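You operate a simulated robot arm through the tools that you are given. There is no shell and no other tool. Be economical: measure what you need, move in short steps, check, and stop when the job is done.

You run a simulated robot arm. Do the job below in one go: nothing can be reset, and whatever is moved stays where it is left.

Task
Wipe the oil off the purple-band ring and box it.
Fine: black pad back on its mat; ring in the READY box, its post away from the hinge; lid shut. What is to be rubbed or washed off counts as gone when no trace of it is left.

The check looks at the end state, three seconds after you hand in, the way a careful person would. Anything else that was tipped, shoved, dropped, spilled or broken makes it a failure. Lids that push on must go on centred and level and be pressed home; caps that screw on are set level and turned clockwise until they are tight.

Robot
A 7-joint arm with a four-finger gripper on a trunk, on a base that drives. Base frame: it is fixed to the floor where the robot stands at the start and does not move with it; the origin is under the middle of the robot, x ahead of it, y to its left, z up; the surface under the hand at the start is at about z = 0.82. Readings come in m, degrees, newtons and seconds.
Its first joint turns from -69.0 to 172.0 degrees. Places, roughly: inside of the cream ready box [0.9, 0.1, 0.8]; lid of the ready box [0.9, 0.1, 0.9]. Payload 3.67 kg.
The TCP is the grasp point between the finger pads, 0.028 m short of the fingertips. In the tool frame z runs along the fingers and y along their closing line. Largest opening 0.112 m; the body of the gripper starts 0.073 m behind the TCP.
Orientation is told as [roll, pitch, yaw] about the base's x, y, z axes, in that order, counted from this pose: with the fingers straight down and closing along the base's y, the tool's x points along the base's -x, its y along +y and its z along -z.

Tools
- The arm moves only by the tool step_arm. Its argument "rows" is a list of rows, each an object (a shift or turn left out is 0, a gripper value left out holds the last) with "jaw": the gripper command, from -1 (shut) to 1 (fully open), values between in proportion; "linear": the shift along the tool's x, y, z in m, a list of three; "rotation": the turn, a rotation vector about the tool's x, y, z in degrees, a list of three. In form: [{"jaw": jaw, "linear": [tx, ty, tz], "rotation": [wx, wy, wz]}, ...]. A call has 1 to 12 rows; each row is the pose to reach, as a shift and turn from the pose commanded when the call began, along the tool's axes at that moment. A row lasts 0.2 s, in which the tool goes at most 0.05 m and 8.6 degrees; a call with a longer step from one row to the next is refused whole, and so is a gripper value outside its range. A pose out of reach is approached as far as the arm can. The call stops where the force on the tool passes 90 N (or 10 N more than at its start, if that is more) or the arm is blocked; 0.2 s more then pass. Each finger halts on what it meets, pressing with about 41 N; the grip force reading is that of the motor and also rises with nothing between the fingers. The clock runs only during rows and for 0.2 s after the last one: add rows that repeat a pose to give the fingers time. It gives the time, the measured TCP pose, the force on the tool (base axes), the opening and the grip force at its end, in the units of the frame above (readings bear some noise), with the torque about the TCP (base axes, N m) and any sound that the robot's microphone picked up.
- Cameras (640 x 400 px; columns grow to the right, rows downward): "scene" is now at [0.1371, 0.0008, 1.4158]; the picture's right is [0.02, -1.00, -0.00], its down [-0.61, -0.01, -0.80] and it looks along [0.79, 0.02, -0.61] (base axes); focal length 270 px, centre (320, 200). "wrist" rides on the gripper at [0.06, -0.018, -0.104] in the tool frame; the picture's right is [0.29, 0.96, 0.00], its down [-0.80, 0.24, -0.55] and it looks along [-0.53, 0.16, 0.83] (tool axes); focal length 234 px, centre (320, 200).
- capture(camera): a new picture of that camera. The clock stands still meanwhile.
- slide_trunk(by): slides the trunk up (or, below 0, down) by that many m; the arm and the scene camera ride with it, the base frame stays. It gives what a move gives, with no picture.
- roll_base(legs): drives the robot by 1 to 6 legs, each [ahead, turn to the left] in m and degrees, along the robot's own axes; the way and the turn of a leg run together, so that a leg with both is an arc; at most 1.5 m and 180 degrees a leg. The arm and the cameras ride along, it lands a little off, and it stops where it bumps. It gives what a move gives.
- head_to(pan, tilt): turns the head with the scene camera to pan (to the left, within 86 degrees either way) and tilt (down, from -29 to 69), counted from straight ahead of the robot. It gives what a move gives.
- measure_at(camera, pixels): there is no depth. For up to 12 entries [column, row, z] of the newest picture of that camera ("zoom" is the newest enlarged one), the place [x, y] in the base frame at which the ray of that pixel passes the height z, good to about 0.002 m. The clock stands still meanwhile.
- zoom(camera, box): a new picture of the part [left, top, right, bottom] of that camera's present view, enlarged. The clock stands still meanwhile.
- finish_job(): hands the job in; it is judged then, once.

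Go step by step. Measure first, check grasps and placings, and put right what went wrong. The budget is 80 turns and 52 pictures, counting those below and the enlarged ones. Unless the task says otherwise, let go and move clear before handing in, and close with one line.

The tools are called after "Request:" by a JSON object that holds its "fn" and its "kwargs". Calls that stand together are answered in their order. step_arm: Moves the arm, as the interface text tells. Its arguments: {"type":"object","properties":{"rows":{"type":"array","items":{"type":"object","properties":{"jaw":{"type":"number"},"linear":{"type":"array","items":{"type":"number"}},"rotation":{"type":"array","items":{"type":"number"}}}}}},"required":["rows"]} The other tools are called the same way: slide_trunk (by) slides the trunk up or down; roll_base (legs) drives the base; head_to (pan, tilt) turns the head that bears the scene camera; capture (camera) takes a picture; measure_at (camera, pixels) gives the place at which the rays of pixels pass given heights; zoom (camera, box) takes an enlarged picture of a part of a camera's view; finish_job () hands the job in.

At the start:

```text
t: 0.0
tcp_pos: [0.6748, -0.0906, 1.214]
orientation: [-0.1, 0.0, 0.0]
ft_force: [0.3, -1.1, 0.6]
torque: [-0.02, 0.01, 0.01]
width: 0.112
gripper_force: 0.0
trunk travel left (down, up): [-0.55, 0.29]
robot x, y, heading: [0.0044, 0.0019, 0.2]
head pan, tilt: [1.4, 37.3]
```

scene: 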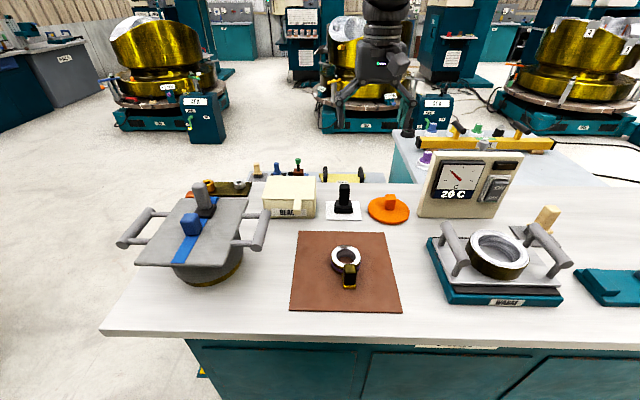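
wrist: 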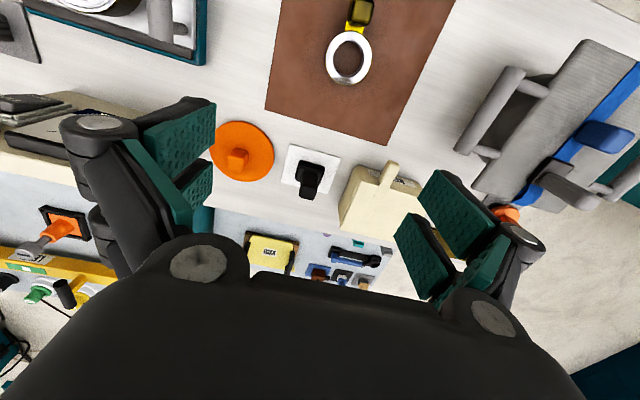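

The scene shows a ring with a post on the brown mat (345,262), the black pad on a white mat (344,203) and a cream box (290,197). I'll zoom in to identify each one.

Request:
{"fn": "zoom", "kwargs": {"camera": "scene", "box": [240, 150, 420, 262]}}

Request:
{"fn": "zoom", "kwargs": {"camera": "scene", "box": [285, 225, 405, 315]}}

Request:
{"fn": "zoom", "kwargs": {"camera": "scene", "box": [390, 100, 640, 310]}}

```text
3.56 times, centred on (330, 206) of scene
```

zoom: 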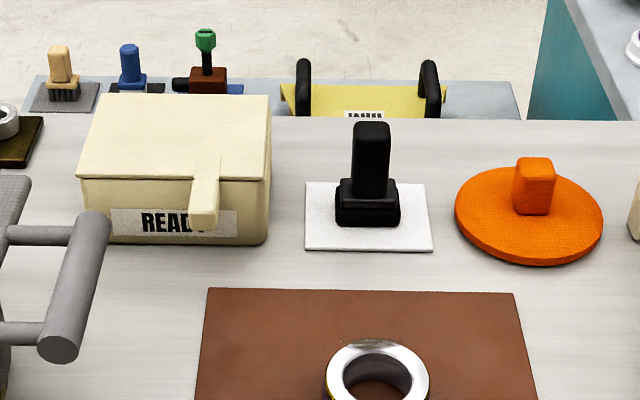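

```text
4.44 times, centred on (345, 270) of scene
```

zoom: 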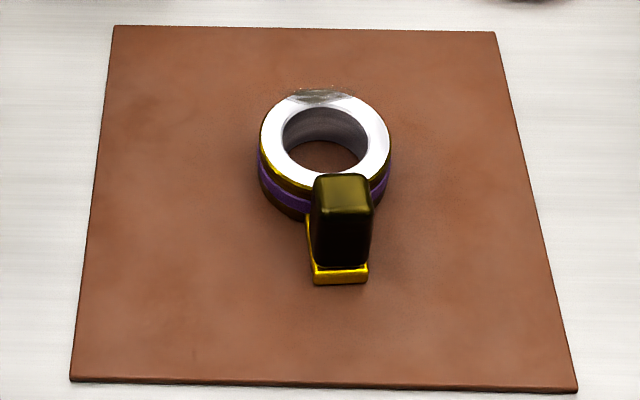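

```text
1.90 times, centred on (515, 205) of scene
```

zoom: 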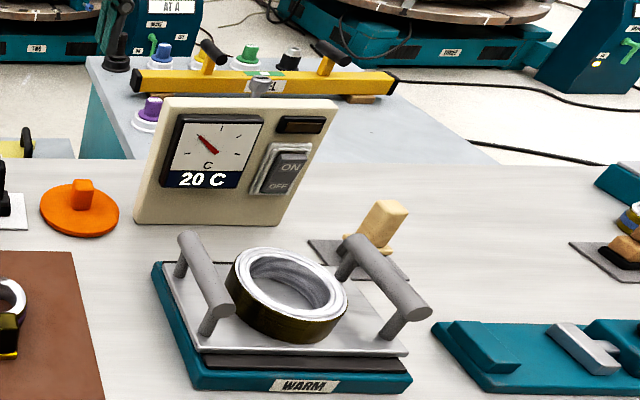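

The purple-band ring is on the brown mat with its post towards me and an oily smear on the far side of its top face. The READY lid has a tab on the near side, so the hinge is at the back. I'll measure these.

Request:
{"fn": "measure_at", "kwargs": {"camera": "scene", "pixels": [[325.7, 219.7, 0.822], [361.3, 220.3, 0.822], [359.4, 201.5, 0.822], [326.5, 201.2, 0.822], [263.9, 216, 0.82], [315.3, 218, 0.82], [343.1, 213.3, 0.823], [344.2, 186.3, 0.9], [349.6, 289, 0.823], [346.2, 257, 0.85], [331.5, 260, 0.85], [361, 260, 0.85]]}}

Request:
{"fn": "measure_at", "kwargs": {"camera": "scene", "pixels": [[262.5, 199.5, 0.88], [315.8, 200.3, 0.88], [267.5, 176.4, 0.88], [315.3, 176.4, 0.88], [262.5, 199.5, 0.9], [315.8, 200.3, 0.9], [297, 212, 0.88], [298, 196, 0.9], [331.5, 260, 0.86], [346, 275, 0.9], [346, 275, 0.87], [293, 312, 0.82]]}}

Request:
{"fn": "zoom", "kwargs": {"camera": "wrist", "box": [260, 0, 440, 230]}}

```text
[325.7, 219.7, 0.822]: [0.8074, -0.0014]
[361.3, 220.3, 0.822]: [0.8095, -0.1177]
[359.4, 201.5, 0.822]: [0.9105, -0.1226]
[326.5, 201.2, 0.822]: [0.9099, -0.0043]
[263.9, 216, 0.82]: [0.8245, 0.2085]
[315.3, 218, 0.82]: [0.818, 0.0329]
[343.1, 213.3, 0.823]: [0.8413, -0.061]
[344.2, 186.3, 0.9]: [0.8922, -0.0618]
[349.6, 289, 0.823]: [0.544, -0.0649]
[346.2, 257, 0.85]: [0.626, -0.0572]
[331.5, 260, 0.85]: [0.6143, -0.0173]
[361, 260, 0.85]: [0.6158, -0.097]
```

```text
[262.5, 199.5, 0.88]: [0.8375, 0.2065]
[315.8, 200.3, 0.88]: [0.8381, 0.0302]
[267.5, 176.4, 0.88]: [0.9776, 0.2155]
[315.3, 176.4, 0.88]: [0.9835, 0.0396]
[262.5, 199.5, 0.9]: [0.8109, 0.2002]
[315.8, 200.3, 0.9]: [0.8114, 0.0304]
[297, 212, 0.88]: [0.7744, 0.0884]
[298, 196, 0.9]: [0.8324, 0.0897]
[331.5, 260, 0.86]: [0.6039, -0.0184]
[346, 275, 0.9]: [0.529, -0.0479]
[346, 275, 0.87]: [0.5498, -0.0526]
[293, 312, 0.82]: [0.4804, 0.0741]
```

```text
1.74 times, centred on (350, 115) of wrist
```

zoom: 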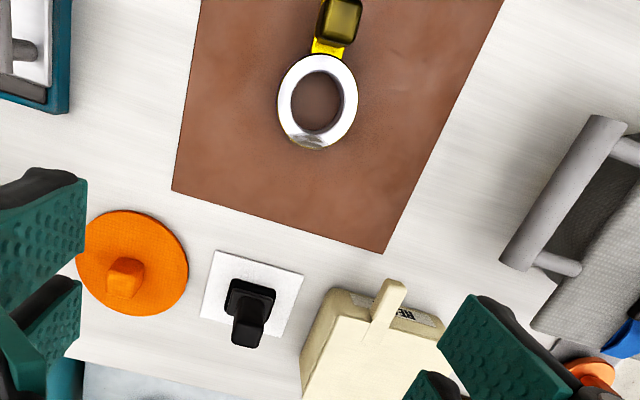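

The pad's mat is centred near (0.86, -0.061) and its handle top is at about z 0.92. I'll hover over the pad and look through the wrist camera.

Request:
{"fn": "step_arm", "kwargs": {"rows": [{"jaw": 1, "linear": [-0.03, 0.005, 0.035]}, {"linear": [-0.06, 0.01, 0.07]}, {"linear": [-0.09, 0.015, 0.105]}, {"linear": [-0.12, 0.02, 0.14]}, {"linear": [-0.15, 0.025, 0.17]}, {"linear": [-0.175, 0.03, 0.204]}, {"linear": [-0.175, 0.03, 0.204]}]}}

Request:
{"fn": "capture", "kwargs": {"camera": "wrist"}}

Request:
{"fn": "zoom", "kwargs": {"camera": "scene", "box": [240, 130, 420, 242]}}

```text
t: 1.6
tcp_pos: [0.8484, -0.0626, 1.0125]
orientation: [-0.1, -0.1, 0.0]
ft_force: [-0.5, 0.2, 0.3]
torque: [0.01, -0.01, 0.0]
width: 0.1122
gripper_force: 0.0
trunk travel left (down, up): [-0.55, 0.29]
robot x, y, heading: [0.0002, 0.0004, -0.0]
head pan, tilt: [1.4, 37.3]
```

```text
45 pictures are left
```

wrist: 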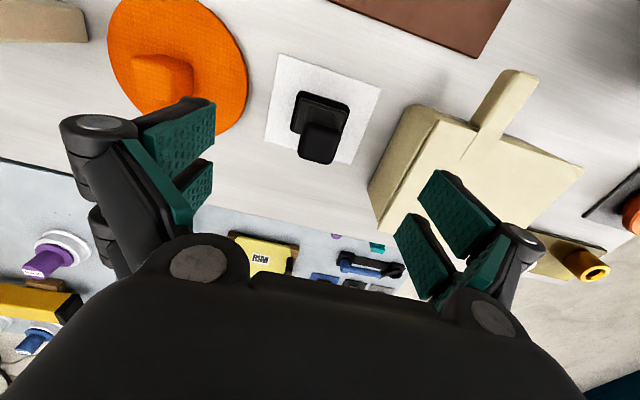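

```text
3.56 times, centred on (330, 186) of scene
```

zoom: 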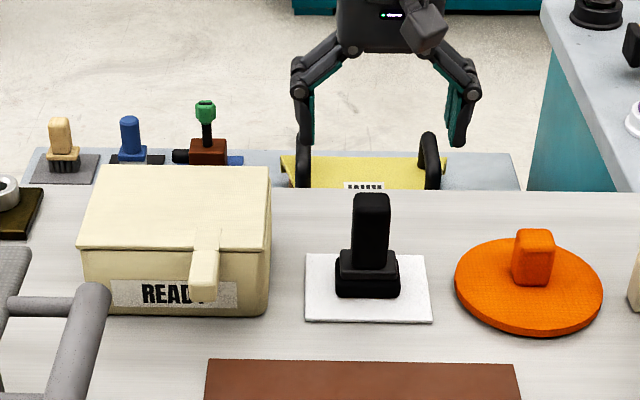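

The pad stands on its mat with the handle centred under the gripper. I'll measure its parts from the wrist picture.

Request:
{"fn": "measure_at", "kwargs": {"camera": "wrist", "pixels": [[320, 143, 0.92], [320, 143, 0.91], [299, 155, 0.92], [335, 163, 0.92], [297, 92, 0.845], [349, 104, 0.845], [268, 146, 0.822], [352, 163, 0.822], [381, 89, 0.822], [279, 54, 0.822]]}}

Request:
{"fn": "zoom", "kwargs": {"camera": "wrist", "box": [260, 50, 400, 180]}}

```text
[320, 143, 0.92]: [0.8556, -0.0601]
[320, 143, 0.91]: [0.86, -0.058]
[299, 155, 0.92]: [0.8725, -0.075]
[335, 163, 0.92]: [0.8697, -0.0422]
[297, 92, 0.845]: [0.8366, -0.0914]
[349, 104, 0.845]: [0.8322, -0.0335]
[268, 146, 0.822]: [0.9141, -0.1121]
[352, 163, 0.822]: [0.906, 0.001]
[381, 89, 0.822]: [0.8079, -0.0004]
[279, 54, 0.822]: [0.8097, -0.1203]
```

```text
3.08 times, centred on (330, 115) of wrist
```

zoom: 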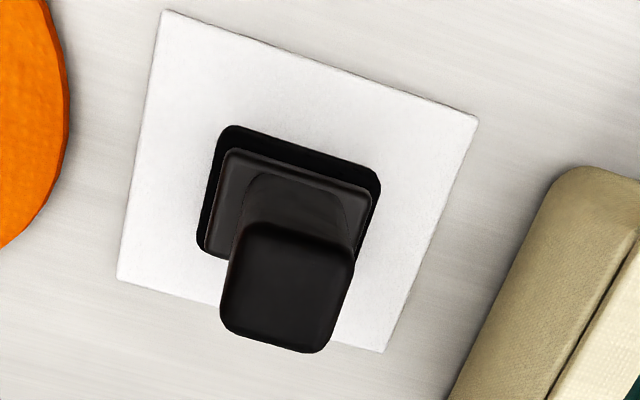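

The handle is centred at about (0.859, -0.059). I'll go down and grip it.

Request:
{"fn": "step_arm", "kwargs": {"rows": [{"jaw": 1, "linear": [-0.0115, 0.003, 0.03]}, {"linear": [-0.0115, 0.003, 0.06]}, {"linear": [-0.0115, 0.003, 0.09]}, {"linear": [-0.0115, 0.003, 0.118]}, {"linear": [-0.0115, 0.003, 0.118]}, {"jaw": -1, "linear": [-0.0115, 0.003, 0.118]}, {"jaw": -1, "linear": [-0.0115, 0.003, 0.118]}, {"jaw": -1, "linear": [-0.0115, 0.003, 0.118]}, {"jaw": -1, "linear": [-0.0115, 0.003, 0.118]}]}}

Request:
{"fn": "zoom", "kwargs": {"camera": "scene", "box": [240, 130, 420, 242]}}

```text
t: 3.6
tcp_pos: [0.8607, -0.0598, 0.893]
orientation: [0.0, 0.0, 0.0]
ft_force: [0.0, 0.4, -0.7]
torque: [-0.04, 0.04, -0.01]
width: 0.0335
gripper_force: 40.7
trunk travel left (down, up): [-0.55, 0.29]
robot x, y, heading: [-0.0003, -0.0011, 0.1]
head pan, tilt: [1.4, 37.3]
```

```text
3.56 times, centred on (330, 186) of scene
```

zoom: 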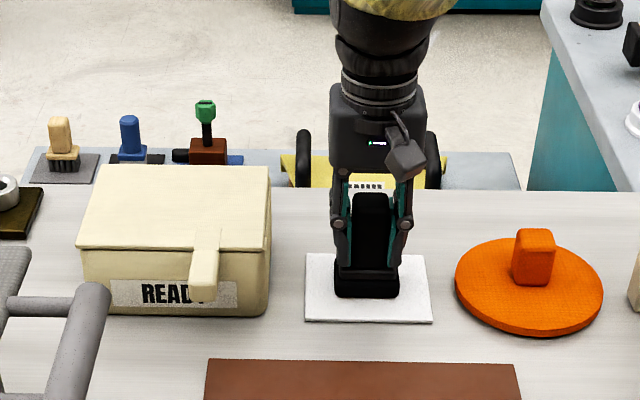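

The grip is firm (width 0.0335). I'll lift the pad and hold it short of the ring so I can see the oil.

Request:
{"fn": "step_arm", "kwargs": {"rows": [{"jaw": -1, "linear": [0, 0, -0.04]}, {"linear": [0, 0, -0.08]}, {"linear": [0, 0, -0.107]}, {"linear": [0.045, 0, -0.107]}, {"linear": [0.09, 0, -0.107]}, {"linear": [0.13, 0, -0.107]}, {"linear": [0.13, 0, -0.107]}]}}

Request:
{"fn": "capture", "kwargs": {"camera": "wrist"}}

Request:
{"fn": "zoom", "kwargs": {"camera": "scene", "box": [300, 225, 396, 285]}}

```text
t: 5.2
tcp_pos: [0.7327, -0.059, 0.9973]
orientation: [-0.1, 0.1, 0.0]
ft_force: [0.6, -0.7, -1.0]
torque: [-0.04, -0.03, 0.03]
width: 0.0336
gripper_force: 41.2
trunk travel left (down, up): [-0.55, 0.29]
robot x, y, heading: [0.0019, -0.0017, 0.0]
head pan, tilt: [1.4, 37.3]
```

```text
41 pictures are left
```

wrist: 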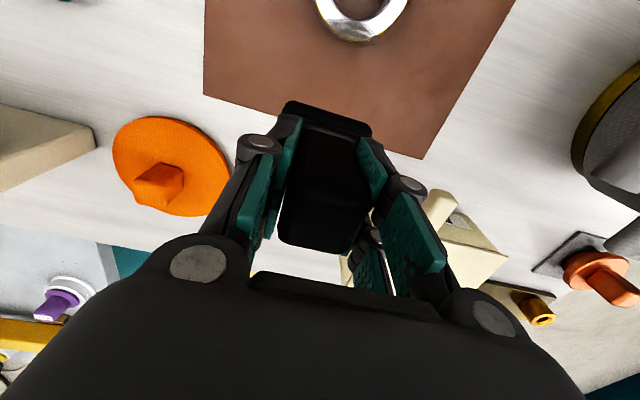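

```text
6.67 times, centred on (348, 255) of scene
```

zoom: 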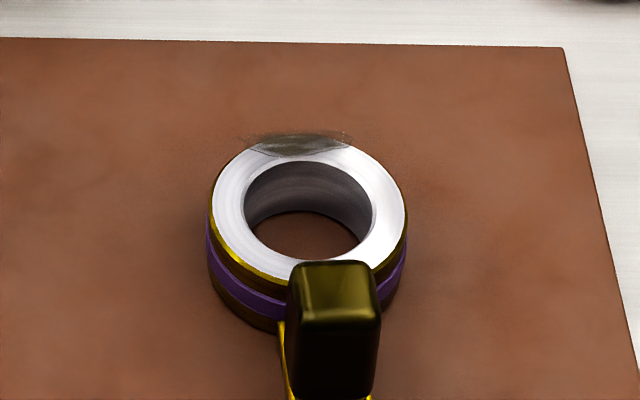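

The oil patch shows at zoom (245–352, 130–157), on the far rim. I'll measure it along with the ring.

Request:
{"fn": "measure_at", "kwargs": {"camera": "zoom", "pixels": [[245, 143, 0.85], [352, 138, 0.85], [300, 157, 0.85], [300, 131, 0.85], [210, 215, 0.85], [408, 215, 0.85], [310, 210, 0.823], [285, 333, 0.823], [330, 265, 0.88], [330, 310, 0.88]]}}

Request:
{"fn": "measure_at", "kwargs": {"camera": "wrist", "pixels": [[344, 39, 0.85], [375, 38, 0.85], [408, 0, 0.85], [318, 5, 0.85], [366, 40, 0.85]]}}

```text
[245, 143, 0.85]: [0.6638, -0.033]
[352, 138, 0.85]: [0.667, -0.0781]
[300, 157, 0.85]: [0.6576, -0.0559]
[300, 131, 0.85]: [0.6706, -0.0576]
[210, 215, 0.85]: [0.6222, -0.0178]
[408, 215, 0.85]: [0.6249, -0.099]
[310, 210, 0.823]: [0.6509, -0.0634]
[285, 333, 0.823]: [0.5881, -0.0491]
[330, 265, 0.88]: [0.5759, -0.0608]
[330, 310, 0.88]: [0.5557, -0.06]
```

```text
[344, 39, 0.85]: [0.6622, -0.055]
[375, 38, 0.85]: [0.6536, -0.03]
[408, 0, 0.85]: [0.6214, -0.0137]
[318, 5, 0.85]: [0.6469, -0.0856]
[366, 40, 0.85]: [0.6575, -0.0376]
```

The oil is centred near (0.662, -0.056), and the rim top is at about z 0.85. The pad bottom is about 0.07 below the TCP, so I'll come in just above the rim.

Request:
{"fn": "step_arm", "kwargs": {"rows": [{"jaw": -1, "linear": [0.03, 0.003, 0.0]}, {"linear": [0.0717, 0.003, 0.01]}, {"linear": [0.0717, 0.003, 0.05]}, {"linear": [0.0717, 0.003, 0.065]}, {"linear": [0.0717, 0.003, 0.068]}, {"linear": [0.0717, 0.003, 0.071]}, {"linear": [0.0717, 0.003, 0.071]}]}}

Request:
{"fn": "zoom", "kwargs": {"camera": "scene", "box": [300, 225, 396, 285]}}

```text
t: 6.8
tcp_pos: [0.6606, -0.056, 0.9271]
orientation: [0.0, 0.0, 0.0]
ft_force: [-0.3, 0.4, -0.9]
torque: [0.0, 0.02, 0.02]
width: 0.0335
gripper_force: 40.8
trunk travel left (down, up): [-0.55, 0.29]
robot x, y, heading: [0.0011, 0.0029, -0.2]
head pan, tilt: [1.4, 37.3]
```

```text
6.67 times, centred on (348, 255) of scene
```

zoom: 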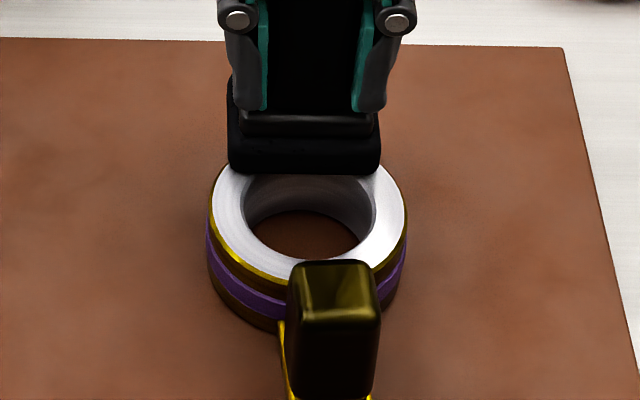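

The pad is just above the oily rim. I'll go down in 2 mm steps until the force shows contact.

Request:
{"fn": "step_arm", "kwargs": {"rows": [{"jaw": -1, "linear": [0, 0, 0.002]}, {"linear": [0, 0, 0.004]}, {"linear": [0, 0, 0.005]}, {"linear": [0, 0, 0.005]}]}}

```text
t: 7.8
tcp_pos: [0.6592, -0.0541, 0.9265]
orientation: [0.0, -0.2, 0.0]
ft_force: [0.8, -4.0, 43.9]
torque: [-0.28, 0.73, 0.07]
width: 0.0339
gripper_force: 41.1
trunk travel left (down, up): [-0.55, 0.29]
robot x, y, heading: [-0.0004, 0.0005, -0.2]
head pan, tilt: [1.4, 37.3]
```

The pad touches at TCP z of about 0.9265, and 44 N is more than I want. I'll ease up 3 mm and rub along y and x.

Request:
{"fn": "step_arm", "kwargs": {"rows": [{"jaw": -1, "linear": [0, 0, -0.0035]}, {"linear": [0, 0.012, -0.0035]}, {"linear": [0, 0.022, -0.0035]}, {"linear": [0, 0.01, -0.0035]}, {"linear": [0, -0.01, -0.0035]}, {"linear": [0, -0.022, -0.0035]}, {"linear": [0, -0.01, -0.0035]}, {"linear": [0, 0.01, -0.0035]}, {"linear": [0.0, 0.022, -0.0035]}, {"linear": [0, 0.0, -0.0035]}, {"linear": [0, -0.02, -0.0035]}, {"linear": [0, 0, -0.0035]}]}}

Request:
{"fn": "zoom", "kwargs": {"camera": "scene", "box": [300, 225, 396, 285]}}

```text
t: 10.4
tcp_pos: [0.6598, -0.0551, 0.9262]
orientation: [-0.1, 0.1, 0.1]
ft_force: [0.0, 0.2, -1.1]
torque: [0.02, -0.03, 0.03]
width: 0.0336
gripper_force: 40.8
trunk travel left (down, up): [-0.55, 0.29]
robot x, y, heading: [0.0018, 0.0002, 0.1]
head pan, tilt: [1.4, 37.3]
```

```text
6.67 times, centred on (348, 255) of scene
```

zoom: 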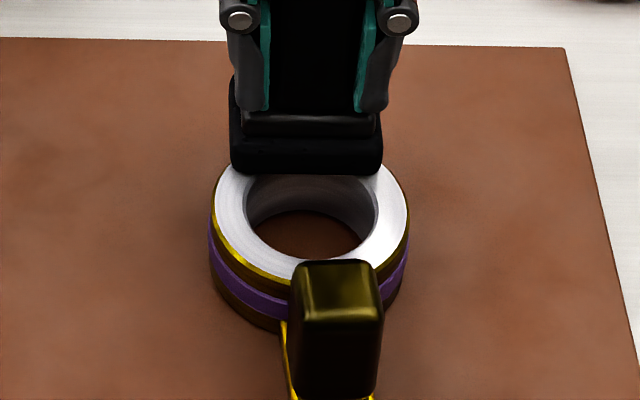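

The force fell to nothing, so that pass was too light. I'll press about 2 mm lower and rub again.

Request:
{"fn": "step_arm", "kwargs": {"rows": [{"jaw": -1, "linear": [0, 0, 0.0025]}, {"linear": [0, 0.012, 0.0025]}, {"linear": [0, 0.022, 0.0025]}, {"linear": [0, 0.01, 0.0025]}, {"linear": [0, -0.01, 0.0025]}, {"linear": [0, -0.022, 0.0025]}, {"linear": [0.006, -0.01, 0.0025]}, {"linear": [0.006, 0.01, 0.0025]}, {"linear": [-0.006, 0.022, 0.0025]}, {"linear": [-0.006, 0.0, 0.0025]}, {"linear": [0, -0.02, 0.0025]}, {"linear": [0, 0, 0.0025]}]}}

Request:
{"fn": "step_arm", "kwargs": {"rows": [{"jaw": -1, "linear": [0, 0, -0.04]}, {"linear": [-0.045, 0, -0.06]}, {"linear": [-0.09, 0, -0.06]}, {"linear": [-0.09, 0, -0.06]}]}}

Request:
{"fn": "zoom", "kwargs": {"camera": "scene", "box": [300, 225, 396, 285]}}

```text
t: 13.0
tcp_pos: [0.6588, -0.0563, 0.9256]
orientation: [-0.1, 0.0, -0.1]
ft_force: [0.1, -14.3, 26.6]
torque: [-0.77, 0.03, 0.03]
width: 0.0334
gripper_force: 40.8
trunk travel left (down, up): [-0.55, 0.29]
robot x, y, heading: [-0.0014, 0.0005, -0.1]
head pan, tilt: [1.4, 37.3]
```

```text
t: 14.0
tcp_pos: [0.7486, -0.053, 0.9823]
orientation: [0.0, 0.0, -0.1]
ft_force: [0.3, 0.7, -1.6]
torque: [-0.02, 0.01, -0.01]
width: 0.0336
gripper_force: 41.1
trunk travel left (down, up): [-0.55, 0.29]
robot x, y, heading: [-0.001, -0.0009, 0.2]
head pan, tilt: [1.4, 37.3]
```

```text
6.67 times, centred on (348, 255) of scene
```

zoom: 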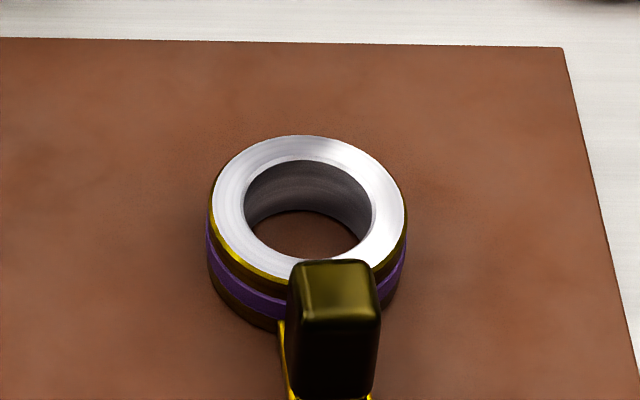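

From this angle the rim looks clean and the ring hasn't moved. I'll check it more closely with both cameras before putting the pad back.

Request:
{"fn": "zoom", "kwargs": {"camera": "scene", "box": [326, 240, 366, 265]}}

Request:
{"fn": "zoom", "kwargs": {"camera": "wrist", "box": [290, 0, 450, 60]}}

```text
16.00 times, centred on (346, 252) of scene
```

zoom: 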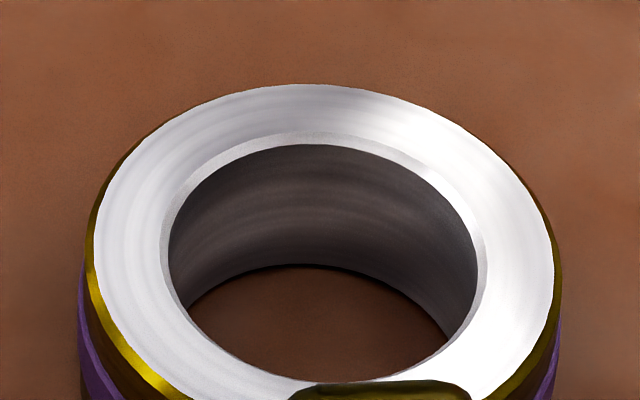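

```text
4.00 times, centred on (370, 30) of wrist
```

zoom: 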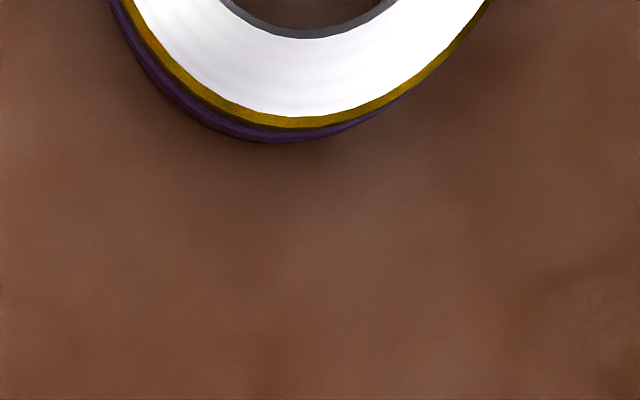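

The ring shows no oil from either view. I'll take the pad back to its mat.

Request:
{"fn": "step_arm", "kwargs": {"rows": [{"jaw": -1, "linear": [-0.04, -0.004, 0]}, {"linear": [-0.08, -0.004, 0]}, {"linear": [-0.1115, -0.004, 0.0]}, {"linear": [-0.1115, -0.004, 0.04]}, {"linear": [-0.1115, -0.004, 0.075]}, {"linear": [-0.1115, -0.004, 0.083]}, {"linear": [-0.1115, -0.004, 0.086]}, {"linear": [-0.1115, -0.004, 0.086]}]}}

Request:
{"fn": "zoom", "kwargs": {"camera": "scene", "box": [240, 130, 420, 242]}}

```text
t: 15.8
tcp_pos: [0.8606, -0.0586, 0.8972]
orientation: [0.1, 0.0, -0.1]
ft_force: [0.1, -1.2, -0.8]
torque: [0.04, 0.01, 0.0]
width: 0.0333
gripper_force: 40.4
trunk travel left (down, up): [-0.55, 0.29]
robot x, y, heading: [-0.0019, 0.0025, 0.2]
head pan, tilt: [1.4, 37.3]
```

```text
3.56 times, centred on (330, 186) of scene
```

zoom: 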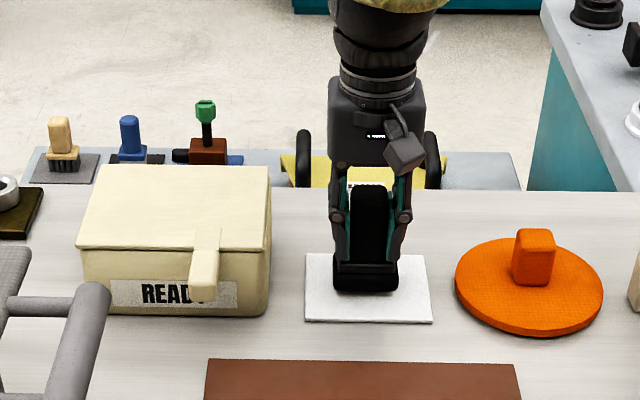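

The pad is about 4 mm above its mat. I'll lower it to contact, release and rise.

Request:
{"fn": "step_arm", "kwargs": {"rows": [{"jaw": -1, "linear": [0, -0.001, 0.002]}, {"linear": [0, -0.001, 0.0035]}, {"linear": [0, -0.001, 0.0045]}, {"linear": [0, -0.001, 0.0045]}]}}

Request:
{"fn": "step_arm", "kwargs": {"rows": [{"jaw": 0.0, "linear": [0, 0, 0]}, {"jaw": 0.5, "linear": [0, 0, 0]}, {"jaw": 0.5, "linear": [0, 0, 0]}, {"linear": [0, 0, -0.04]}, {"linear": [0, 0, -0.08]}, {"linear": [0, 0, -0.12]}, {"linear": [0, 0, -0.12]}]}}

Request:
{"fn": "zoom", "kwargs": {"camera": "scene", "box": [240, 130, 420, 242]}}

```text
t: 16.8
tcp_pos: [0.8607, -0.0591, 0.8937]
orientation: [0.0, 0.0, 0.1]
ft_force: [0.2, 0.2, -1.9]
torque: [0.01, 0.01, -0.03]
width: 0.0334
gripper_force: 41.7
trunk travel left (down, up): [-0.55, 0.29]
robot x, y, heading: [0.0017, 0.0021, -0.0]
head pan, tilt: [1.4, 37.3]
```

```text
t: 18.4
tcp_pos: [0.862, -0.0605, 1.0117]
orientation: [0.0, 0.1, 0.0]
ft_force: [0.1, 1.0, -0.5]
torque: [-0.01, 0.03, -0.02]
width: 0.0838
gripper_force: 0.2
trunk travel left (down, up): [-0.55, 0.29]
robot x, y, heading: [0.0031, -0.0005, 0.2]
head pan, tilt: [1.4, 37.3]
```

```text
3.56 times, centred on (330, 186) of scene
```

zoom: 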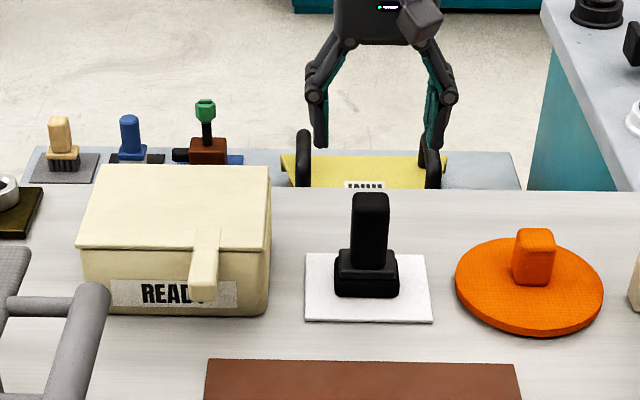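

The pad is back on its mat. Next is the lid's tab, so I'll move to a viewpoint in front of and above it.

Request:
{"fn": "step_arm", "kwargs": {"rows": [{"jaw": 0.5, "linear": [0.03, 0.03, -0.03]}, {"linear": [0.06, 0.06, -0.03]}, {"linear": [0.09, 0.09, -0.03]}, {"linear": [0.12, 0.12, -0.03]}, {"linear": [0.14, 0.15, -0.03]}, {"linear": [0.14, 0.15, -0.03]}]}}

Request:
{"fn": "capture", "kwargs": {"camera": "wrist"}}

Request:
{"fn": "zoom", "kwargs": {"camera": "scene", "box": [255, 160, 335, 230]}}

```text
refused: row 1 steps farther than a row can; nothing moved
```

```text
32 pictures are left
```

wrist: 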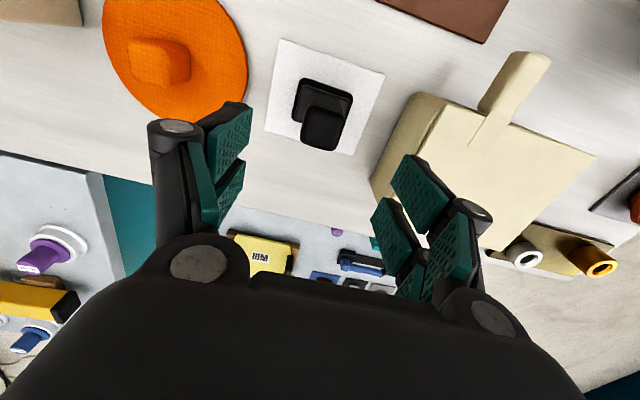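

```text
5.71 times, centred on (295, 195) of scene
```

zoom: 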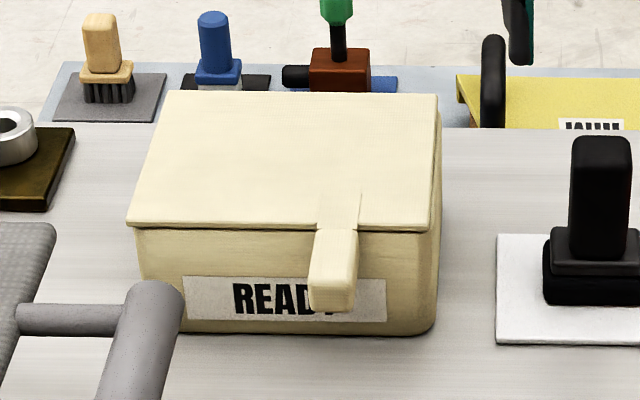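

The tab sticks out towards me from the lid's front, right of centre. I'll measure its tip and edges in both views to get its height.

Request:
{"fn": "measure_at", "kwargs": {"camera": "zoom", "pixels": [[333, 288, 0.9], [333, 288, 0.91], [335, 229, 0.9], [335, 229, 0.91], [310, 285, 0.9], [356, 285, 0.9], [128, 222, 0.9], [434, 230, 0.9], [168, 92, 0.9], [436, 95, 0.9], [333, 312, 0.885]]}}

Request:
{"fn": "measure_at", "kwargs": {"camera": "wrist", "pixels": [[530, 54, 0.9], [530, 54, 0.91], [495, 114, 0.9], [448, 100, 0.9], [595, 155, 0.9], [448, 100, 0.91], [595, 155, 0.91], [548, 57, 0.9], [515, 51, 0.9]]}}

```text
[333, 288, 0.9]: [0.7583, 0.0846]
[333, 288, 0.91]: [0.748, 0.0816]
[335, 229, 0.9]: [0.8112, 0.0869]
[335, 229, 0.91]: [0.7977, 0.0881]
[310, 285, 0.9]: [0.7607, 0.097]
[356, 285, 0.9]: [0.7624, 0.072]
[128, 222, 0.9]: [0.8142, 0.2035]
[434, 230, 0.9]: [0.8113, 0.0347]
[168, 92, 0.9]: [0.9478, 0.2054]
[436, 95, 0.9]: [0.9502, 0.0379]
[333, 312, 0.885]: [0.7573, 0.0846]
```

```text
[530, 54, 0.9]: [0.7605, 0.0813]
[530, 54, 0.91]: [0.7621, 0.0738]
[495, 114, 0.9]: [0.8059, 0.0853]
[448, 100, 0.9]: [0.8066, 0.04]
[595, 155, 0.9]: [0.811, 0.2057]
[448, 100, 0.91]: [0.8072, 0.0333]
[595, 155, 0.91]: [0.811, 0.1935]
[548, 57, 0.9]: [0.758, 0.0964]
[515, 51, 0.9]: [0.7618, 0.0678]
```

The lid's top is at z 0.90 and its hinge line near x 0.95. The tab runs x 0.758–0.811 at y 0.0845, and the pot's handle bar near (0.68, 0.16, 0.955) must be kept clear. I'll move over the tab with the tool pitched -30°.

Request:
{"fn": "step_arm", "kwargs": {"rows": [{"jaw": 0.2, "linear": [0.0, 0.0, -0.04], "rotation": [0, 0, 0]}, {"linear": [0.02, 0.04, -0.04], "rotation": [0, -7, 0]}, {"linear": [0.04, 0.075, -0.04], "rotation": [0, -14, 0]}, {"linear": [0.065, 0.11, -0.04], "rotation": [0, -21, 0]}, {"linear": [0.089, 0.145, -0.04], "rotation": [0, -26, 0]}, {"linear": [0.089, 0.145, -0.02], "rotation": [0, -30, 0]}, {"linear": [0.089, 0.145, 0.02], "rotation": [0, -30, 0]}, {"linear": [0.089, 0.145, 0.05], "rotation": [0, -30, 0]}, {"linear": [0.089, 0.145, 0.05], "rotation": [0, -30, 0]}]}}

Request:
{"fn": "capture", "kwargs": {"camera": "wrist"}}

Request:
{"fn": "zoom", "kwargs": {"camera": "scene", "box": [230, 120, 370, 240]}}

```text
t: 20.6
tcp_pos: [0.7931, 0.0559, 1.0151]
orientation: [8.2, -30.9, -7.7]
ft_force: [0.0, -0.2, -0.5]
torque: [-0.01, 0.0, 0.0]
width: 0.0672
gripper_force: 0.1
trunk travel left (down, up): [-0.55, 0.29]
robot x, y, heading: [0.0024, -0.0012, -0.2]
head pan, tilt: [1.4, 37.3]
stopped in row 9: the arm was blocked; the commanded pose is now the measured one
```

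```text
30 pictures are left
```

wrist: 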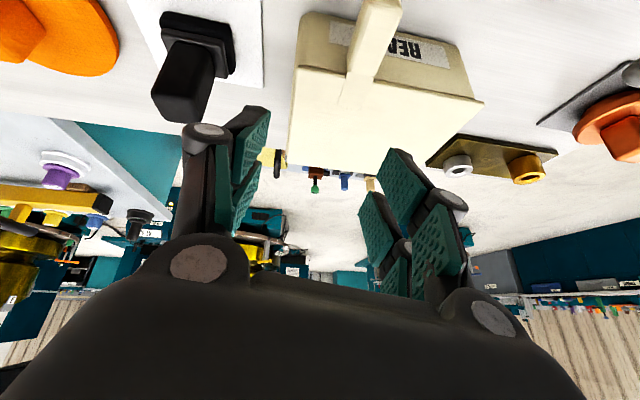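

```text
3.33 times, centred on (300, 180) of scene
```

zoom: 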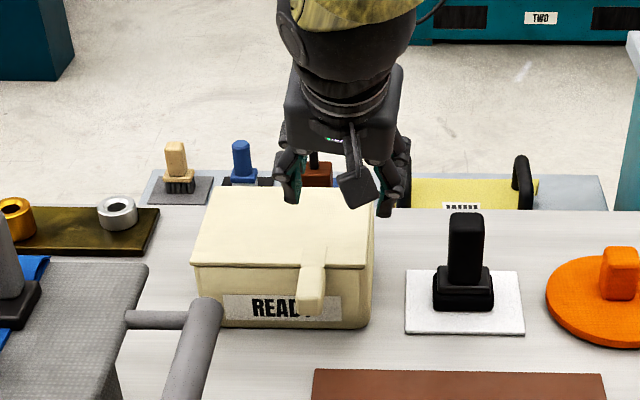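

The arm hit a joint limit at -30° pitch (it reads [8.2, -30.9, -7.7]). I'll go back to vertical and grip the tab from above, letting it pivot between the pads while the lid swings.

Request:
{"fn": "step_arm", "kwargs": {"rows": [{"jaw": 0.2, "rotation": [1.47, 7.8, -1.32]}, {"rotation": [2.95, 15.6, -2.65]}, {"rotation": [4.4, 23.4, -4.0]}, {"rotation": [5.9, 31.3, -5.3]}, {"rotation": [5.9, 31.3, -5.3]}]}}

```text
t: 21.8
tcp_pos: [0.7916, 0.0587, 1.0143]
orientation: [-0.4, 0.0, 0.3]
ft_force: [0.7, -0.4, 0.7]
torque: [0.03, -0.02, -0.05]
width: 0.0672
gripper_force: 0.1
trunk travel left (down, up): [-0.55, 0.29]
robot x, y, heading: [-0.0036, 0.0006, -0.0]
head pan, tilt: [1.4, 37.3]
```

The tool is vertical again. I'll move over the tab tip and descend around it with the jaw open.

Request:
{"fn": "step_arm", "kwargs": {"rows": [{"jaw": 0.2, "linear": [0.018, 0.027, 0.0]}, {"linear": [0.018, 0.027, 0.04]}, {"linear": [0.018, 0.027, 0.08]}, {"linear": [0.018, 0.027, 0.105]}, {"linear": [0.018, 0.027, 0.12]}, {"linear": [0.018, 0.027, 0.12]}]}}

Request:
{"fn": "capture", "kwargs": {"camera": "wrist"}}

Request:
{"fn": "zoom", "kwargs": {"camera": "scene", "box": [230, 140, 370, 240]}}

```text
t: 23.2
tcp_pos: [0.7747, 0.0825, 0.893]
orientation: [-0.4, -0.1, 0.3]
ft_force: [1.3, 0.1, 0.5]
torque: [-0.01, 0.01, 0.03]
width: 0.0671
gripper_force: 0.1
trunk travel left (down, up): [-0.55, 0.29]
robot x, y, heading: [0.0016, 0.0008, 0.1]
head pan, tilt: [1.4, 37.3]
```

```text
28 pictures are left
```

wrist: 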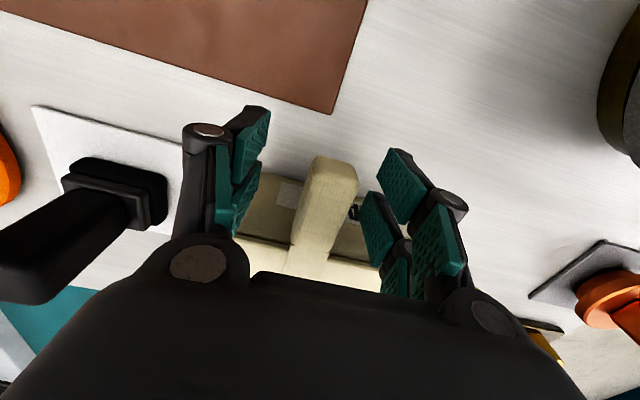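

```text
4.00 times, centred on (300, 190) of scene
```

zoom: 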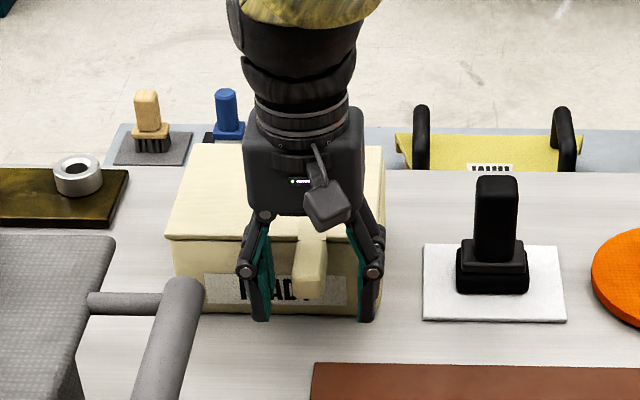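

The tab sits between the fingers. I'll close on it and lift along the first 24° of the arc.

Request:
{"fn": "step_arm", "kwargs": {"rows": [{"jaw": -1}, {"jaw": -1}, {"jaw": -1}, {"linear": [-0.0004, 0, -0.0122], "rotation": [0, 4, 0]}, {"linear": [-0.0017, 0, -0.0244], "rotation": [0, 8, 0]}, {"linear": [-0.0038, 0, -0.0364], "rotation": [0, 12, 0]}, {"linear": [-0.0068, 0, -0.0482], "rotation": [0, 16, 0]}, {"linear": [-0.0106, 0, -0.06], "rotation": [0, 20, 0]}, {"linear": [-0.0151, 0, -0.0712], "rotation": [0, 24, 0]}, {"linear": [-0.0151, 0, -0.0712], "rotation": [0, 24, 0]}]}}

Request:
{"fn": "zoom", "kwargs": {"camera": "scene", "box": [230, 120, 370, 240]}}

```text
t: 24.9
tcp_pos: [0.777, 0.0944, 0.9428]
orientation: [0.0, 18.9, 0.6]
ft_force: [-5.9, 28.6, -10.5]
torque: [0.07, -0.36, -1.81]
width: 0.0301
gripper_force: 45.0
trunk travel left (down, up): [-0.55, 0.29]
robot x, y, heading: [-0.0019, 0.0023, 0.1]
head pan, tilt: [1.4, 37.3]
stopped in row 8: the force on the tool passed its limit at 99 N (the readings are from after the stop); the commanded pose is now the measured one
```

```text
3.33 times, centred on (300, 180) of scene
```

zoom: 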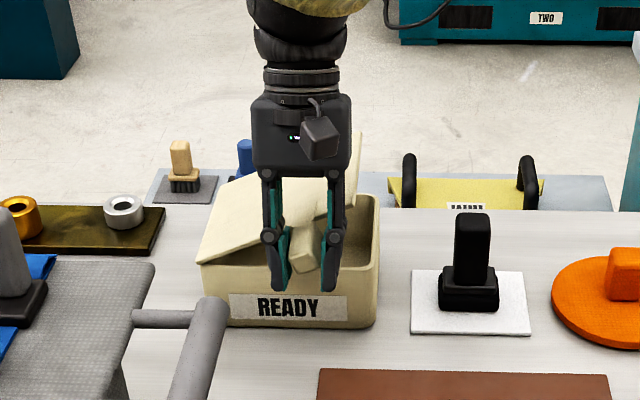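

The lid's left side stayed down while the right side rose, so the hinge runs along x at about y 0.204 on the left. The fixed hinge means the post must end up on the right (-y) side. I'll take out the pitch while holding the tab and check the forces.

Request:
{"fn": "step_arm", "kwargs": {"rows": [{"jaw": -1, "rotation": [0, -6, 0]}, {"rotation": [0, -12, 0]}, {"rotation": [0, -19, 0]}, {"rotation": [0, -19, 0]}]}}

Request:
{"fn": "zoom", "kwargs": {"camera": "scene", "box": [230, 120, 370, 240]}}

```text
t: 25.9
tcp_pos: [0.7759, 0.093, 0.9442]
orientation: [-0.3, -0.3, 0.7]
ft_force: [-4.4, 33.0, -16.4]
torque: [-0.26, -0.02, -0.96]
width: 0.0299
gripper_force: 44.8
trunk travel left (down, up): [-0.55, 0.29]
robot x, y, heading: [0.0009, -0.0003, 0.1]
head pan, tilt: [1.4, 37.3]
```

```text
3.33 times, centred on (300, 180) of scene
```

zoom: 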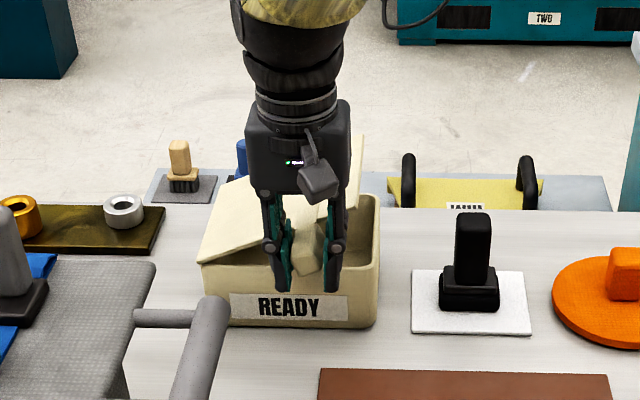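

The lid is held at about 24°, and the side force (+33 N in y) says to move further left. I'll continue the arc about the left hinge.

Request:
{"fn": "step_arm", "kwargs": {"rows": [{"jaw": -1, "linear": [0, 0.006, -0.004]}, {"linear": [0, 0.009, -0.0085]}, {"linear": [0, 0.012, -0.015]}, {"linear": [0, 0.017, -0.022]}, {"linear": [0, 0.022, -0.0285]}, {"linear": [0, 0.027, -0.035]}, {"linear": [0, 0.033, -0.041]}, {"linear": [0, 0.033, -0.041]}]}}

Request:
{"fn": "zoom", "kwargs": {"camera": "scene", "box": [230, 120, 370, 240]}}

```text
t: 27.8
tcp_pos: [0.7781, 0.1095, 0.9775]
orientation: [0.8, 0.9, -0.7]
ft_force: [-29.8, -21.1, 3.4]
torque: [-1.17, 1.31, 0.96]
width: 0.0323
gripper_force: 44.8
trunk travel left (down, up): [-0.55, 0.29]
robot x, y, heading: [-0.0013, 0.0014, 0.3]
head pan, tilt: [1.4, 37.3]
```

```text
3.33 times, centred on (300, 180) of scene
```

zoom: 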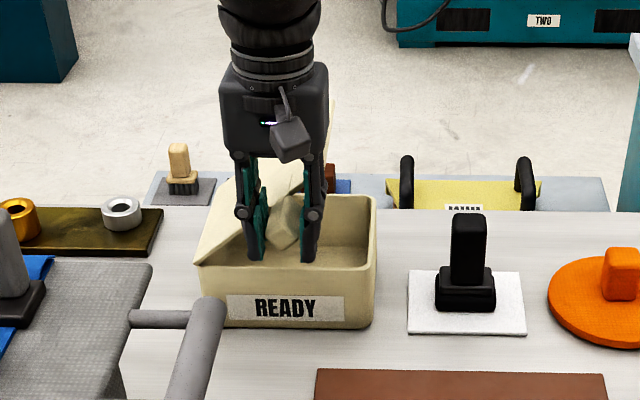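

The lid is at about 40°, but the vertical jaws resist (torque -1.2 about x). I'll roll the hand with the lid to ease that, and back off slightly in x.

Request:
{"fn": "step_arm", "kwargs": {"rows": [{"jaw": -1, "linear": [0.002, 0, 0], "rotation": [6, 0, 0]}, {"linear": [0.005, 0, 0], "rotation": [12, 0, 0]}, {"linear": [0.006, 0, 0], "rotation": [18, 0, 0]}, {"linear": [0.006, 0, 0], "rotation": [18, 0, 0]}]}}

```text
t: 28.3
tcp_pos: [0.7858, 0.1071, 0.9862]
orientation: [-2.4, 2.1, -2.1]
ft_force: [7.2, 56.7, -43.5]
torque: [0.56, -0.82, 1.95]
width: 0.034
gripper_force: 45.0
trunk travel left (down, up): [-0.55, 0.29]
robot x, y, heading: [0.0017, -0.0003, 0.9]
head pan, tilt: [1.4, 37.3]
stopped in row 2: the force on the tool passed its limit at 143 N (the readings are from after the stop); the commanded pose is now the measured one
```

That spiked to 143 N, so something is jamming. I'll look before moving again.

Request:
{"fn": "capture", "kwargs": {"camera": "wrist"}}

Request:
{"fn": "zoom", "kwargs": {"camera": "scene", "box": [260, 130, 330, 230]}}

```text
23 pictures are left
```

wrist: 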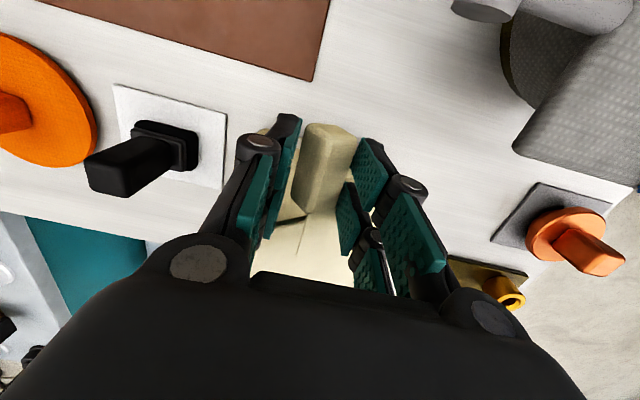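

```text
4.00 times, centred on (295, 180) of scene
```

zoom: 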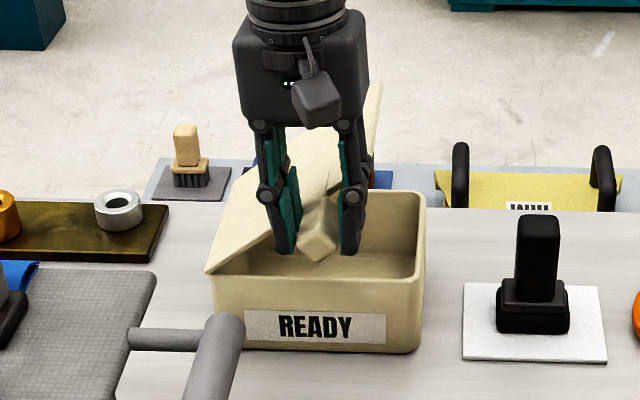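

The tab has turned corner-on in the clamp. Since the lid can only fall by moving its tab to the right, the right finger alone can block it. I'll loosen the jaws while shifting left, so the lid rests against that finger.

Request:
{"fn": "step_arm", "kwargs": {"rows": [{"jaw": -0.3, "linear": [0.002, 0.004, 0]}, {"jaw": -0.2, "linear": [0.005, 0.008, 0], "rotation": [-2.4, -2.1, -2.1]}, {"jaw": -0.2, "linear": [0.008, 0.011, 0], "rotation": [-2.4, -2.1, -2.1]}, {"jaw": -0.2, "linear": [0.008, 0.011, 0], "rotation": [-2.4, -2.1, -2.1]}]}}

Request:
{"fn": "zoom", "kwargs": {"camera": "scene", "box": [260, 130, 330, 230]}}

```text
t: 29.3
tcp_pos: [0.7765, 0.1104, 0.9912]
orientation: [-0.4, -0.2, -0.5]
ft_force: [-0.3, 0.8, -0.1]
torque: [-0.01, 0.0, 0.0]
width: 0.0447
gripper_force: 0.1
trunk travel left (down, up): [-0.55, 0.29]
robot x, y, heading: [0.0003, 0.0016, 0.5]
head pan, tilt: [1.4, 37.3]
```

```text
4.00 times, centred on (295, 180) of scene
```

zoom: 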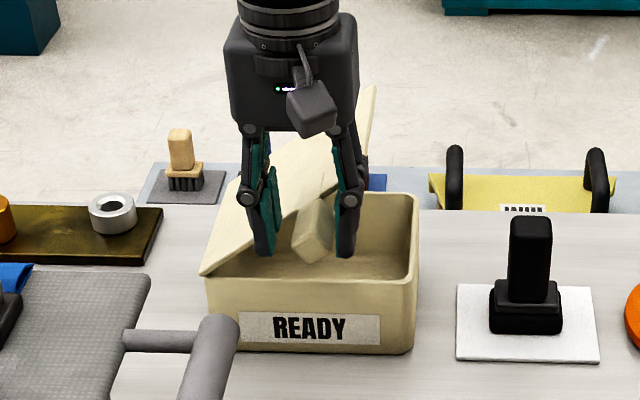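

The lid stays at about 45° with nearly no force, leaning on the right finger. I'll sweep left to push it up.

Request:
{"fn": "step_arm", "kwargs": {"rows": [{"jaw": -0.2, "linear": [0, 0.01, -0.004]}, {"linear": [0, 0.02, -0.008]}, {"linear": [0, 0.03, -0.012]}, {"linear": [0, 0.04, -0.014]}, {"linear": [0, 0.05, -0.016]}, {"linear": [0, 0.06, -0.018]}, {"linear": [0, 0.07, -0.018]}, {"linear": [0, 0.07, -0.018]}]}}

Request:
{"fn": "zoom", "kwargs": {"camera": "scene", "box": [240, 130, 340, 230]}}

```text
t: 31.1
tcp_pos: [0.7879, 0.1545, 1.035]
orientation: [2.8, 0.0, -2.9]
ft_force: [-72.0, -3.5, -1.6]
torque: [-0.43, 2.07, -1.67]
width: 0.0485
gripper_force: 3.8
trunk travel left (down, up): [-0.55, 0.29]
robot x, y, heading: [-0.002, 0.0031, 0.9]
head pan, tilt: [1.4, 37.3]
```

```text
4.00 times, centred on (290, 180) of scene
```

zoom: 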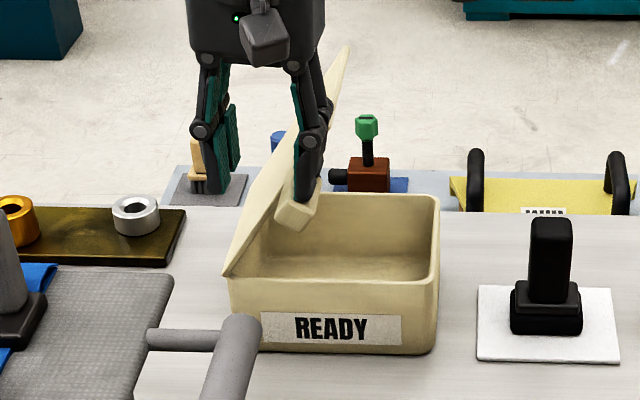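

The lid is at about 60°, but the hand is pressing 72 N in x and sits higher than I commanded, with its tip barely on the tab. I'll back off in x and lower it a little.

Request:
{"fn": "step_arm", "kwargs": {"rows": [{"jaw": -0.2, "linear": [0.006, 0, 0.0]}, {"linear": [0.012, 0, 0.0]}, {"linear": [0.016, 0, 0.0]}, {"linear": [0.016, 0, 0.0]}]}}

Request:
{"fn": "capture", "kwargs": {"camera": "wrist"}}

```text
t: 32.3
tcp_pos: [0.7834, 0.1397, 1.0207]
orientation: [3.0, 0.7, -3.9]
ft_force: [-5.0, -15.1, 16.3]
torque: [-0.79, 0.43, 0.38]
width: 0.054
gripper_force: 8.5
trunk travel left (down, up): [-0.55, 0.29]
robot x, y, heading: [-0.0029, 0.0001, 0.7]
head pan, tilt: [1.4, 37.3]
stopped in row 4: the arm was blocked; the commanded pose is now the measured one
```

```text
19 pictures are left
```

wrist: 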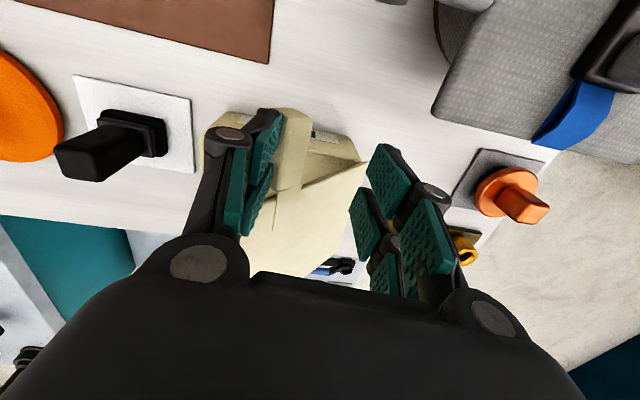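

The arm can't follow further left (the commanded y is ahead by 5 cm with little force), so it is at a joint limit. The right finger is still against the tab's inner face, so I'll turn the base a few degrees left and let that sweep the lid.

Request:
{"fn": "roll_base", "kwargs": {"legs": [[0.008, 4]]}}

Request:
{"fn": "zoom", "kwargs": {"camera": "scene", "box": [240, 110, 400, 230]}}

```text
t: 33.2
tcp_pos: [0.7842, 0.1792, 1.0381]
orientation: [3.1, -0.3, -0.9]
ft_force: [-29.0, -31.5, 58.7]
torque: [-2.97, 1.98, -1.45]
width: 0.0746
gripper_force: 27.8
trunk travel left (down, up): [-0.55, 0.29]
robot x, y, heading: [0.007, -0.0018, 3.7]
head pan, tilt: [1.4, 37.3]
stopped in leg 1: the force on the tool passed its limit at 92 N (the readings are from after the stop); the commanded pose is now the measured one
```

```text
3.33 times, centred on (320, 170) of scene
```

zoom: 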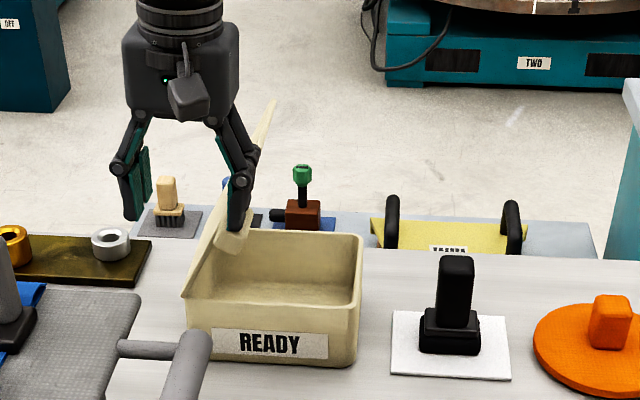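

The fingertip has ridden up onto the tab's end face instead of staying on its inner side. I'll lift off, shut the fingers into a stick, and come down on the inner (right) side, then see whether the lid stays by itself.

Request:
{"fn": "step_arm", "kwargs": {"rows": [{"jaw": -0.2, "linear": [0.0, 0, -0.025]}, {"jaw": -1, "linear": [0.0, -0.03, -0.025]}, {"linear": [0.0, -0.057, -0.025]}, {"linear": [0.0, -0.057, 0.01]}, {"linear": [0.0, -0.057, 0.035]}, {"linear": [0.0, -0.057, 0.035]}]}}

Request:
{"fn": "zoom", "kwargs": {"camera": "scene", "box": [240, 110, 400, 230]}}

```text
t: 34.3
tcp_pos: [0.7857, 0.1132, 1.0253]
orientation: [2.6, -0.2, -1.3]
ft_force: [-34.5, -29.7, 29.0]
torque: [-1.0, 1.5, 0.16]
width: 0.0
gripper_force: 35.4
trunk travel left (down, up): [-0.55, 0.29]
robot x, y, heading: [0.0101, -0.0004, 3.7]
head pan, tilt: [1.4, 37.3]
stopped in row 5: the force on the tool passed its limit at 96 N (the readings are from after the stop); the commanded pose is now the measured one
```

```text
3.33 times, centred on (320, 170) of scene
```

zoom: 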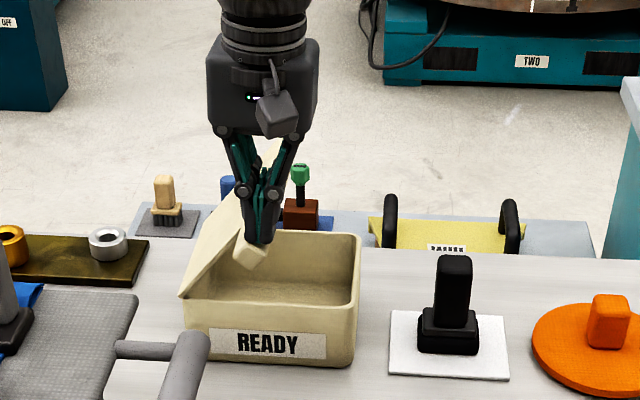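

The lid holds itself at about 55°, so the hinge has friction, but the stick came down on the tab again. I'll lift, go further right and forward, and lower beside the tab.

Request:
{"fn": "step_arm", "kwargs": {"rows": [{"jaw": -1, "linear": [0.005, -0.01, -0.025]}, {"linear": [0.012, -0.04, -0.025]}, {"linear": [0.012, -0.05, 0.0]}, {"linear": [0.012, -0.05, 0.035]}, {"linear": [0.012, -0.05, 0.055]}, {"linear": [0.012, -0.05, 0.055]}]}}

Request:
{"fn": "zoom", "kwargs": {"camera": "scene", "box": [240, 110, 400, 230]}}

```text
t: 35.7
tcp_pos: [0.7803, 0.0726, 0.9619]
orientation: [2.7, -0.2, -1.1]
ft_force: [-0.5, -0.1, 0.0]
torque: [0.06, -0.02, -0.01]
width: 0.0
gripper_force: 35.0
trunk travel left (down, up): [-0.55, 0.29]
robot x, y, heading: [0.0054, -0.0016, 3.6]
head pan, tilt: [1.4, 37.3]
```

```text
3.33 times, centred on (320, 170) of scene
```

zoom: 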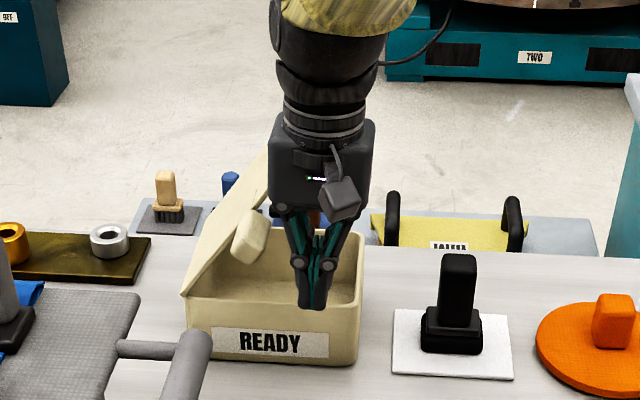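

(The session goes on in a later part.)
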